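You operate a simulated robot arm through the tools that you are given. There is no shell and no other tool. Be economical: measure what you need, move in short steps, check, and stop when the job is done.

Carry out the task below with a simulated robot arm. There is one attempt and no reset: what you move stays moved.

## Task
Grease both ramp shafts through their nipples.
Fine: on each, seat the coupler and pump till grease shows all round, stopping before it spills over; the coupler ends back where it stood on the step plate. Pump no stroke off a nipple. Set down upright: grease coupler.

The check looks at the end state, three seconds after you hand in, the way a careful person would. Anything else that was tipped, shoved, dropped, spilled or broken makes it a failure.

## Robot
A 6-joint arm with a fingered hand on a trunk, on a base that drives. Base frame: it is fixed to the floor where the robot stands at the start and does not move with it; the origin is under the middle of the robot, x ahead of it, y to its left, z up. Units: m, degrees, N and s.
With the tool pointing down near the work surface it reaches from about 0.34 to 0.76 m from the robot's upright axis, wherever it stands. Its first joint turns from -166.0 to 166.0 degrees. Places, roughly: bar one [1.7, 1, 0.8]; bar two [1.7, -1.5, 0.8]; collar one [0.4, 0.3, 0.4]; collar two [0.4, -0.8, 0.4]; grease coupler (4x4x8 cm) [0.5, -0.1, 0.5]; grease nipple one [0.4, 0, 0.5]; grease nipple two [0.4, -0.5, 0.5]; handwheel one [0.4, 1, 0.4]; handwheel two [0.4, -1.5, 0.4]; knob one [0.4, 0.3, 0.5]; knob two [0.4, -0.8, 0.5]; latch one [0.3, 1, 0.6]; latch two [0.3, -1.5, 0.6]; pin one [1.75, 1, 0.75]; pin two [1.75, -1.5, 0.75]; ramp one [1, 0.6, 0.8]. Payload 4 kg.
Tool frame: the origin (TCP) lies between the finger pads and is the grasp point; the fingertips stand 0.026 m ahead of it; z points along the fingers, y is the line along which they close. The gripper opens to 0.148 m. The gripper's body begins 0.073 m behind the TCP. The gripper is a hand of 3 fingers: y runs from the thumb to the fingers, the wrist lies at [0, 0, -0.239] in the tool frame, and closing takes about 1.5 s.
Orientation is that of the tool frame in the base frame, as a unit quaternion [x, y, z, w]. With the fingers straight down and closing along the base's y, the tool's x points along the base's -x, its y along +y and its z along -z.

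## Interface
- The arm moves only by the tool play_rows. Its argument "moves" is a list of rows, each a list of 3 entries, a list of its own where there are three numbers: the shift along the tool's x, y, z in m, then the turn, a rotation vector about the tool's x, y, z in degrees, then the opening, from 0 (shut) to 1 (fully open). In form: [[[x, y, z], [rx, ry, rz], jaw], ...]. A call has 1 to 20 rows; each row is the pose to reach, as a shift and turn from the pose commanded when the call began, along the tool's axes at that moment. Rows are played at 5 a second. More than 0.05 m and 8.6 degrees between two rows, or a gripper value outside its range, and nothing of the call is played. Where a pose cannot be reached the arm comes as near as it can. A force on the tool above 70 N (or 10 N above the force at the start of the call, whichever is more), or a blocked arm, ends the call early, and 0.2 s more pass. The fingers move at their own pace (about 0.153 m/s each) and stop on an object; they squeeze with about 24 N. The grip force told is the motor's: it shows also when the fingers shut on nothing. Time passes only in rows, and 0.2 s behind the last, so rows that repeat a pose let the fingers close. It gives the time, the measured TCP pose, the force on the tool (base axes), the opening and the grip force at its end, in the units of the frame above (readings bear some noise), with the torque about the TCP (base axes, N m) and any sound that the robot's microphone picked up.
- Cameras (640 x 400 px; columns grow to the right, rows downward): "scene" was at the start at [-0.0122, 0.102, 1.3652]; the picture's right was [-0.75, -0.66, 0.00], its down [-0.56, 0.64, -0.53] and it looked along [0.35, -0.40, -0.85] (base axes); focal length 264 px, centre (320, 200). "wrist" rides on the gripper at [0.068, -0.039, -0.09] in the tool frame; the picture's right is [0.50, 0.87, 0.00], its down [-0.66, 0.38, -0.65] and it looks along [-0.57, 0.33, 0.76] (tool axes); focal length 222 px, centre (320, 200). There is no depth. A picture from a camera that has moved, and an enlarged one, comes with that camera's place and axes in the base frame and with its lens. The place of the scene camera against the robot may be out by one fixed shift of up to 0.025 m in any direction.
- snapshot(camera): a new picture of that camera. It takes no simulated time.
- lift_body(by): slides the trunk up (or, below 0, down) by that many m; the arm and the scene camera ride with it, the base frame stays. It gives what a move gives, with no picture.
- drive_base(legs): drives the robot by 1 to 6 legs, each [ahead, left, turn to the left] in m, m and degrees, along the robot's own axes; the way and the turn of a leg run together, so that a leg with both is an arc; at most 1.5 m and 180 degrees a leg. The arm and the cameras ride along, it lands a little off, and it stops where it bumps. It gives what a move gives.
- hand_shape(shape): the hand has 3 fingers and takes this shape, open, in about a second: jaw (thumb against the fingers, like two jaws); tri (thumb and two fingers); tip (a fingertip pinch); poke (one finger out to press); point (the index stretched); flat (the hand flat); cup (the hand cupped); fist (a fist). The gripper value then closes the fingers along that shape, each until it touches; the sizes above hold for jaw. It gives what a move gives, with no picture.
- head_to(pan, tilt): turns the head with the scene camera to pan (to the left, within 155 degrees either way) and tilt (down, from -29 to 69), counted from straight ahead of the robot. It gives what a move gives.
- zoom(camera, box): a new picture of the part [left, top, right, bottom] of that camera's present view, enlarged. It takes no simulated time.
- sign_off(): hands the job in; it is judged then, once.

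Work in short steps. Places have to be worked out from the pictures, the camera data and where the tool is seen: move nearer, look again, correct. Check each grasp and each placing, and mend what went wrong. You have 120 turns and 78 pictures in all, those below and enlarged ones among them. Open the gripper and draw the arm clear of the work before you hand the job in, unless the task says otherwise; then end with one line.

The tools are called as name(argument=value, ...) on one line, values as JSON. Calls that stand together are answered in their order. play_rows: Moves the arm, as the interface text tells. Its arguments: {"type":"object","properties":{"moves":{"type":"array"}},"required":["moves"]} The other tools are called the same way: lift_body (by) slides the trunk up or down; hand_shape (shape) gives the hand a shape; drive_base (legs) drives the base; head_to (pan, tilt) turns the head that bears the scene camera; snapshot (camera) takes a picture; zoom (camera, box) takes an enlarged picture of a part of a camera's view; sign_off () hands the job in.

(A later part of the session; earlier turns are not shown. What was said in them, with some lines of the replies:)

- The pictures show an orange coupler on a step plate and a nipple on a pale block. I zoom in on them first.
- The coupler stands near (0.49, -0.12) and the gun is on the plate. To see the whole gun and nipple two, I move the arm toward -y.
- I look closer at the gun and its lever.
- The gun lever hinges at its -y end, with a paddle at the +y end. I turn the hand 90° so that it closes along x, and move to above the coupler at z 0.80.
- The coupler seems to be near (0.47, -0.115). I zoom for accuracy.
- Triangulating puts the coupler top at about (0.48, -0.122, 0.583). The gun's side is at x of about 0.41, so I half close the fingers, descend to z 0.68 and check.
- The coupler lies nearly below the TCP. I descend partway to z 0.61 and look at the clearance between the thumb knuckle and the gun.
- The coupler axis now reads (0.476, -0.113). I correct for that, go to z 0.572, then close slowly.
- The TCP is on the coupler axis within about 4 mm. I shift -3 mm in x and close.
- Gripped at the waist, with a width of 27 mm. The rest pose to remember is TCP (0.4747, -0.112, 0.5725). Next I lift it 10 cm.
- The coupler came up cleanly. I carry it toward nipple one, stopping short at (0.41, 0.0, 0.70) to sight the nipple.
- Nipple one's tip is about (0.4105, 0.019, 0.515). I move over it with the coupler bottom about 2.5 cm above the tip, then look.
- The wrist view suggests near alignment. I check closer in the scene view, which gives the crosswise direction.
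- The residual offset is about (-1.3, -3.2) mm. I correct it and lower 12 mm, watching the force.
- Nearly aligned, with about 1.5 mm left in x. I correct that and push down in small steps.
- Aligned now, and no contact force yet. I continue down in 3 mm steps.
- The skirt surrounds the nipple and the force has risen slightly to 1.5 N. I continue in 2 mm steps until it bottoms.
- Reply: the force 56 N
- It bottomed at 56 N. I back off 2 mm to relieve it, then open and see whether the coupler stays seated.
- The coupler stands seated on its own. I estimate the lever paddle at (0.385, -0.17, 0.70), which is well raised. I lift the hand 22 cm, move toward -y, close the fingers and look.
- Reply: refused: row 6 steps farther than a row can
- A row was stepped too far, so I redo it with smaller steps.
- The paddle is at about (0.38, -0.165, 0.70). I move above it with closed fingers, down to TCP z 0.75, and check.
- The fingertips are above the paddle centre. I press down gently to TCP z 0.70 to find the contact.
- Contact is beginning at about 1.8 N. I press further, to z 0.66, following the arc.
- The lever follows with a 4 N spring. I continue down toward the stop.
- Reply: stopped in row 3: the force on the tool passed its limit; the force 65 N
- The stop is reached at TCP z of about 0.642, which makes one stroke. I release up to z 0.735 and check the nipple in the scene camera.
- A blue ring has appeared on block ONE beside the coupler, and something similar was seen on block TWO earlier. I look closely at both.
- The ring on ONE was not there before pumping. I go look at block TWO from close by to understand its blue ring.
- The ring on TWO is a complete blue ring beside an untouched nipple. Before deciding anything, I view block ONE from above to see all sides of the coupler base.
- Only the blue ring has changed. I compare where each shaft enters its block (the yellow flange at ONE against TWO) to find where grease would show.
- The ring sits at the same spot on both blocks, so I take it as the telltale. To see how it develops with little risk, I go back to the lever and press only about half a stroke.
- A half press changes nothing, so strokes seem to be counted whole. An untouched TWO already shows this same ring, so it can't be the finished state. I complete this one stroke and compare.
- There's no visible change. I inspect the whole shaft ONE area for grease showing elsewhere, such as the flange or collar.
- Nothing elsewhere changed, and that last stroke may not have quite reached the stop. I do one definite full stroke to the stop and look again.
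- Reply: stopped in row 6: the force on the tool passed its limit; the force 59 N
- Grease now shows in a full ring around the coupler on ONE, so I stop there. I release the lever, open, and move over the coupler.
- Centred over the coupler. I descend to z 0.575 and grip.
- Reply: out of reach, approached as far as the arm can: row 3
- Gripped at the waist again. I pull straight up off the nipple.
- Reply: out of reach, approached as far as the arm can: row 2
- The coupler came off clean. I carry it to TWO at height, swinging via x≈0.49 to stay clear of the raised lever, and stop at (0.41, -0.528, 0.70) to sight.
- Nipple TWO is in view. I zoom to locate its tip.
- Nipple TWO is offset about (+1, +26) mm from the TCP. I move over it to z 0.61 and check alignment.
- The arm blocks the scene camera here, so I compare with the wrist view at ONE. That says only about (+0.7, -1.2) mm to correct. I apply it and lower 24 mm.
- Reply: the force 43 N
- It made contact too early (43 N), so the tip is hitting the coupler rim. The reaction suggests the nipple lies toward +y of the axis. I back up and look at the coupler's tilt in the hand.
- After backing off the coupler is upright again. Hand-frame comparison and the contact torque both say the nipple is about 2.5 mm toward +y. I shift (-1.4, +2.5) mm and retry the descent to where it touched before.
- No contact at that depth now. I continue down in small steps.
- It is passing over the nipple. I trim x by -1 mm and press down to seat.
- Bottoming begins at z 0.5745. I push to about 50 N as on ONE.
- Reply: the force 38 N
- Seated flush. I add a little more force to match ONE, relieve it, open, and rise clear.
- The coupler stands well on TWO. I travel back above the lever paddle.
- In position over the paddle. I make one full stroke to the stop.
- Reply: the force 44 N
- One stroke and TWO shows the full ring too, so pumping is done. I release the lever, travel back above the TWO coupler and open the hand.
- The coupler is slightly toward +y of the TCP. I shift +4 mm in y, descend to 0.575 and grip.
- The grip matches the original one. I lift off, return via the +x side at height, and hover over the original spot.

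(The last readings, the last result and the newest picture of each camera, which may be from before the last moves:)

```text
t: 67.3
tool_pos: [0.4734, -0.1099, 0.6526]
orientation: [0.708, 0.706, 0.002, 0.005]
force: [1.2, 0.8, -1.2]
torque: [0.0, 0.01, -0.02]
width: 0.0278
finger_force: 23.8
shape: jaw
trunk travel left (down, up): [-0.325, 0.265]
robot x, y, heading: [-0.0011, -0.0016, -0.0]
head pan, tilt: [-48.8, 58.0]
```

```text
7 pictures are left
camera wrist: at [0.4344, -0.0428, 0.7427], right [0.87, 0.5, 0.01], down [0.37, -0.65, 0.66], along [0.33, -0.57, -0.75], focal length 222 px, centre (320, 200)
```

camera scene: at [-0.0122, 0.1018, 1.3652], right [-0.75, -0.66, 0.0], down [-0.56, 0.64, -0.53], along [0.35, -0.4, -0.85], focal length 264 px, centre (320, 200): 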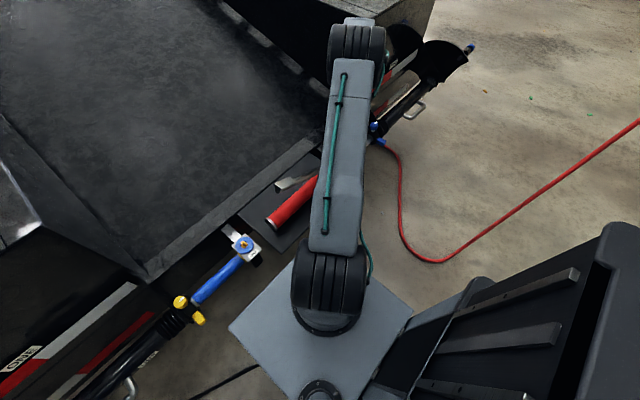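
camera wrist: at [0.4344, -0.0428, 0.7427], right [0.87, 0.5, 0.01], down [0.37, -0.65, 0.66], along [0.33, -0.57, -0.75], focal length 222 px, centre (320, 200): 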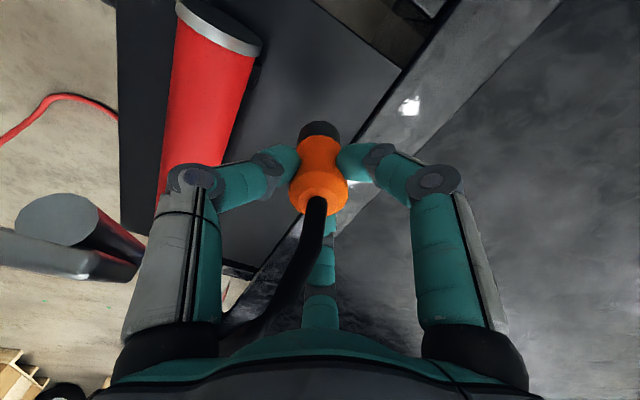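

Over the original spot, within 2 mm. I correct that and descend to just above the plate.

play_rows(moves=[[[-0.0015, 0.001, 0.025], [0, 0, 0], 0], [[-0.0015, 0.001, 0.05], [0, 0, 0], 0], [[-0.0015, 0.001, 0.065], [0, 0, 0], 0], [[-0.0015, 0.001, 0.074], [0, 0, 0], 0], [[-0.0015, 0.001, 0.074], [0, 0, 0], 0]])

```text
t: 68.5
tool_pos: [0.4763, -0.1138, 0.5801]
orientation: [0.708, 0.706, 0.002, 0.003]
force: [0.3, 1.0, -1.2]
torque: [-0.01, 0.02, 0.04]
width: 0.0283
finger_force: 24.7
shape: jaw
trunk travel left (down, up): [-0.325, 0.265]
robot x, y, heading: [0.0013, -0.0014, 0.1]
head pan, tilt: [-48.8, 58.0]
```

No contact yet. I lower in 2 mm steps until it touches.

play_rows(moves=[[[0.001, -0.001, 0.002], [0, 0, 0], 0], [[0.001, -0.001, 0.004], [0, 0, 0], 0], [[0.001, -0.001, 0.006], [0, 0, 0], 0], [[0.001, -0.001, 0.006], [0, 0, 0], 0]])

```text
t: 69.5
tool_pos: [0.4746, -0.1116, 0.5734]
orientation: [0.708, 0.707, 0.002, 0.004]
force: [0.3, 0.1, -1.1]
torque: [-0.02, 0.01, 0.0]
width: 0.0285
finger_force: 23.7
shape: jaw
trunk travel left (down, up): [-0.325, 0.265]
robot x, y, heading: [-0.0005, -0.0022, -0.2]
head pan, tilt: [-48.8, 58.0]
```

play_rows(moves=[[[0, 0, 0.001], [0, 0, 0], 0], [[0, 0, 0.002], [0, 0, 0], 0], [[0, 0, 0.002], [0, 0, 0], 0]])

zoom(camera="scene", box=[225, 175, 295, 225])

```text
t: 70.3
tool_pos: [0.4737, -0.1132, 0.5721]
orientation: [0.708, 0.706, 0.003, 0.005]
force: [0.4, 0.3, -1.7]
torque: [0.01, 0.03, 0.0]
width: 0.028
finger_force: 23.7
shape: jaw
trunk travel left (down, up): [-0.325, 0.265]
robot x, y, heading: [-0.0032, -0.0018, -0.1]
head pan, tilt: [-48.8, 58.0]
```

```text
8.00 times, centred on (260, 200) of scene
camera zoom: at [-0.0122, 0.1021, 1.3652], right [-0.75, -0.66, 0.0], down [-0.56, 0.64, -0.53], along [0.35, -0.4, -0.85], focal length 2112 px, centre (800, 200)
```

zoom: 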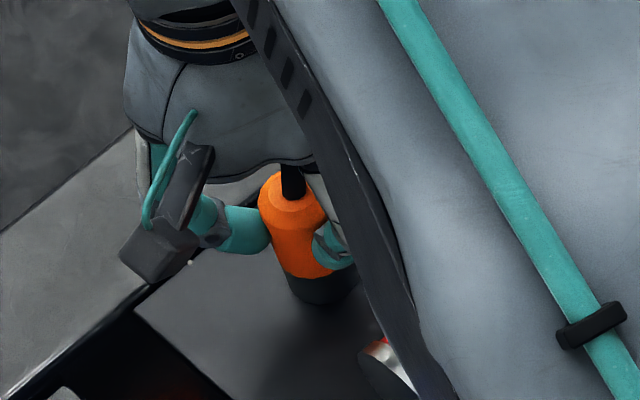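

It is upright and nearly down, with no contact force yet. I lower in 1 mm steps further.

play_rows(moves=[[[0, 0, 0.001], [0, 0, 0], 0], [[0, 0, 0.002], [0, 0, 0], 0], [[0, 0, 0.002], [0, 0, 0], 0]])

```text
t: 71.1
tool_pos: [0.4738, -0.1128, 0.5697]
orientation: [0.708, 0.706, 0.001, 0.006]
force: [0.1, 1.8, 14.6]
torque: [0.05, 0.04, -0.04]
width: 0.0284
finger_force: 23.8
shape: jaw
trunk travel left (down, up): [-0.325, 0.265]
robot x, y, heading: [0.0008, -0.0003, 0.0]
head pan, tilt: [-48.8, 58.0]
```

Down on the plate at 14.6 N. I relieve it by 1 mm, open to half, and rise straight up clear of the coupler.

play_rows(moves=[[[0, 0, -0.001], [0, 0, 0], 0], [[0, 0, -0.001], [0, 0, 0], 0.15], [[0, 0, -0.001], [0, 0, 0], 0.3], [[0, 0, -0.001], [0, 0, 0], 0.48], [[0, 0, -0.001], [0, 0, 0], 0.48], [[0, 0, -0.03], [0, 0, 0], 0.48], [[0, 0, -0.07], [0, 0, 0], 0.48], [[0, 0, -0.11], [0, 0, 0], 0.48], [[0, 0, -0.15], [0, 0, 0], 0.48], [[0, 0, -0.19], [0, 0, 0], 0.6], [[0, 0, -0.23], [0, 0, 0], 0.8], [[0, 0, -0.26], [0, 0, 0], 1], [[0, 0, -0.26], [0, 0, 0], 1]])

snapshot(camera="wrist")

zoom(camera="scene", box=[200, 150, 320, 270])

```text
t: 73.9
tool_pos: [0.4707, -0.1119, 0.8281]
orientation: [0.708, 0.706, 0.003, 0.005]
force: [-0.3, -0.4, 0.3]
torque: [0.03, -0.01, 0.01]
width: 0.1479
finger_force: 0.2
shape: jaw
trunk travel left (down, up): [-0.325, 0.265]
robot x, y, heading: [-0.0046, -0.0007, -0.0]
head pan, tilt: [-48.8, 58.0]
```

```text
5 pictures are left
camera wrist: at [0.431, -0.0452, 0.9196], right [0.87, 0.5, 0.0], down [0.37, -0.65, 0.66], along [0.33, -0.57, -0.75], focal length 222 px, centre (320, 200)
```

wrist: 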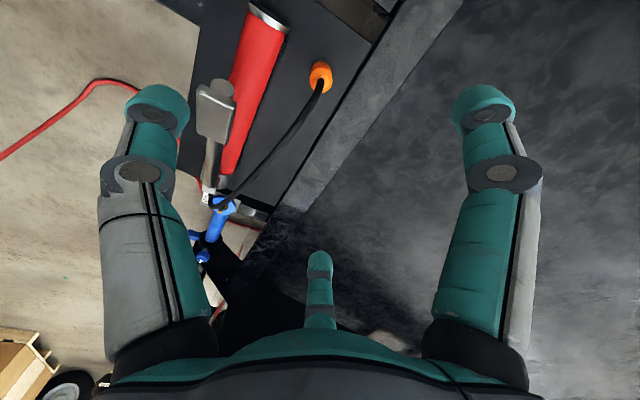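

```text
3.33 times, centred on (260, 210) of scene
camera zoom: at [-0.0125, 0.1022, 1.3652], right [-0.75, -0.66, 0.0], down [-0.56, 0.64, -0.53], along [0.35, -0.4, -0.85], focal length 880 px, centre (520, 167)
```

zoom: 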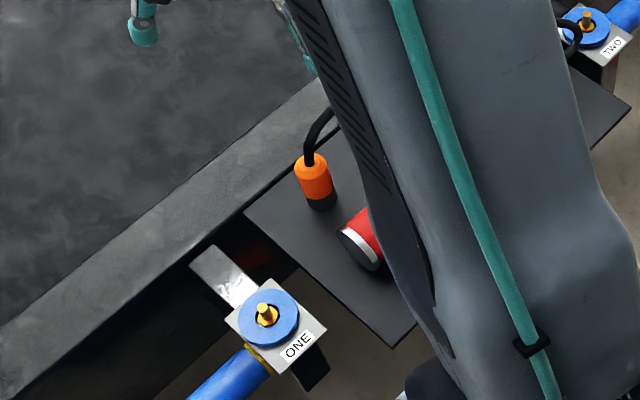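

Everything is upright, but the coupler looks to be several mm off its first spot. I take the same crop as at the start to compare.

zoom(camera="scene", box=[200, 160, 320, 280])

```text
3.33 times, centred on (260, 220) of scene
camera zoom: at [-0.0125, 0.1022, 1.3652], right [-0.75, -0.66, 0.0], down [-0.56, 0.64, -0.53], along [0.35, -0.4, -0.85], focal length 880 px, centre (520, 133)
```

zoom: 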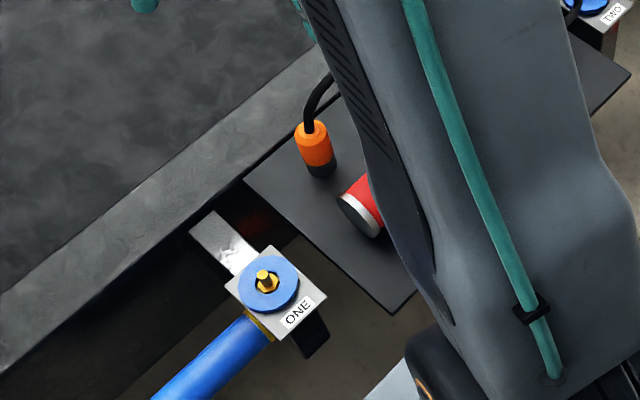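

The coupler is about (-5, +10) mm from its original spot, which matches my first triangulation of (0.48, -0.122). I regrip it to move it back.

play_rows(moves=[[[0, 0, 0.03], [0, 0, 0], 0.7], [[0, 0, 0.07], [0, 0, 0], 0.5], [[0, 0, 0.11], [0, 0, 0], 0.48], [[0, 0, 0.15], [0, 0, 0], 0.48], [[0.001, 0, 0.19], [0, 0, 0], 0.48], [[0.002, 0, 0.225], [0, 0, 0], 0.48], [[0.002, 0, 0.245], [0, 0, 0], 0.48], [[0.002, 0, 0.257], [0, 0, 0], 0.48], [[0.002, 0, 0.257], [0, 0, 0], 0.3], [[0.002, 0, 0.257], [0, 0, 0], 0.1], [[0.002, 0, 0.257], [0, 0, 0], 0], [[0.002, 0, 0.257], [0, 0, 0], 0], [[0.002, 0, 0.257], [0, 0, 0], 0], [[0.002, 0, 0.257], [0, 0, 0], 0]])

```text
t: 76.9
tool_pos: [0.4757, -0.1109, 0.5724]
orientation: [0.707, 0.707, 0.001, 0.005]
force: [0.8, -0.9, 1.5]
torque: [-0.04, -0.02, 0.0]
width: 0.0281
finger_force: 23.8
shape: jaw
trunk travel left (down, up): [-0.325, 0.265]
robot x, y, heading: [0.0018, 0.0003, -0.1]
head pan, tilt: [-48.8, 58.0]
```

Gripped at the waist. I lift 12 mm, shift (+5.5, -10) mm, and lower back until just above contact.

play_rows(moves=[[[0, 0, -0.006], [0, 0, 0], 0], [[0, 0, -0.012], [0, 0, 0], 0], [[-0.005, 0.003, -0.012], [0, 0, 0], 0], [[-0.01, 0.0055, -0.012], [0, 0, 0], 0], [[-0.01, 0.0055, -0.006], [0, 0, 0], 0], [[-0.01, 0.0055, -0.002], [0, 0, 0], 0], [[-0.01, 0.0055, 0], [0, 0, 0], 0], [[-0.01, 0.0055, 0], [0, 0, 0], 0]])

```text
t: 78.7
tool_pos: [0.4788, -0.1201, 0.5732]
orientation: [0.707, 0.707, 0.002, 0.003]
force: [-0.3, -0.3, -0.8]
torque: [0.01, 0.04, -0.04]
width: 0.0284
finger_force: 23.1
shape: jaw
trunk travel left (down, up): [-0.325, 0.265]
robot x, y, heading: [-0.003, -0.0046, -0.2]
head pan, tilt: [-48.8, 58.0]
```

play_rows(moves=[[[0, 0, 0.001], [0, 0, 0], 0], [[0, 0, 0.0015], [0, 0, 0], 0], [[0, 0, 0.002], [0, 0, 0], 0], [[0, 0, 0.002], [0, 0, 0], 0]])

```text
t: 79.7
tool_pos: [0.4795, -0.1209, 0.5705]
orientation: [0.708, 0.707, 0.002, 0.006]
force: [2.8, 0.9, 15.1]
torque: [-0.04, -0.03, 0.0]
width: 0.0287
finger_force: 23.9
shape: jaw
trunk travel left (down, up): [-0.325, 0.265]
robot x, y, heading: [-0.0011, -0.0002, 0.1]
head pan, tilt: [-48.8, 58.0]
```

On the plate again at 15 N. I relieve, open gently, rise clear, and compare with the start picture.

play_rows(moves=[[[0, 0, -0.001], [0, 0, 0], 0], [[0, 0, -0.001], [0, 0, 0], 0.15], [[0, 0, -0.001], [0, 0, 0], 0.3], [[0, 0, -0.001], [0, 0, 0], 0.45], [[0, 0, -0.001], [0, 0, 0], 0.45], [[0, 0, -0.03], [0, 0, 0], 0.45], [[0, 0, -0.07], [0, 0, 0], 0.45], [[0, 0, -0.11], [0, 0, 0], 0.48], [[0, 0, -0.15], [0, 0, 0], 0.48], [[0, 0, -0.19], [0, 0, 0], 0.6], [[0, 0, -0.23], [0, 0, 0], 0.8], [[0, 0, -0.27], [0, 0, 0], 1], [[0, 0, -0.3], [0, 0, 0], 1], [[0, 0, -0.3], [0, 0, 0], 1]])

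zoom(camera="scene", box=[200, 160, 320, 280])

```text
t: 82.7
tool_pos: [0.4759, -0.1196, 0.8705]
orientation: [0.707, 0.707, 0.002, 0.005]
force: [-0.1, 0.2, -0.4]
torque: [-0.02, -0.03, 0.04]
width: 0.1481
finger_force: 0.0
shape: jaw
trunk travel left (down, up): [-0.325, 0.265]
robot x, y, heading: [-0.0007, -0.0005, 0.0]
head pan, tilt: [-48.8, 58.0]
```

```text
3.33 times, centred on (260, 220) of scene
camera zoom: at [-0.0125, 0.1022, 1.3652], right [-0.75, -0.66, 0.0], down [-0.56, 0.64, -0.53], along [0.35, -0.4, -0.85], focal length 880 px, centre (520, 133)
```

zoom: 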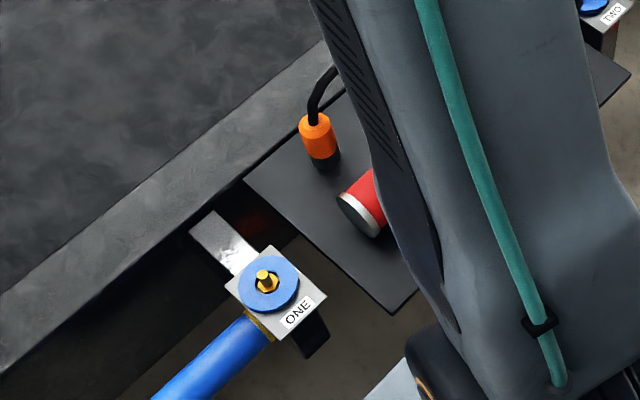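

The coupler is upright and within 2-3 mm of where it stood. Both rings are clean, the hand is open, and the arm is clear, so I hand in.

sign_off()

```text
The job is handed in.
```

Both ramp shafts are greased until grease showed in a full ring round each nipple. I saw no spill in the pictures. The grease coupler is back upright on the step plate, within about 3 mm of where it stood, and every stroke was made with the coupler seated.
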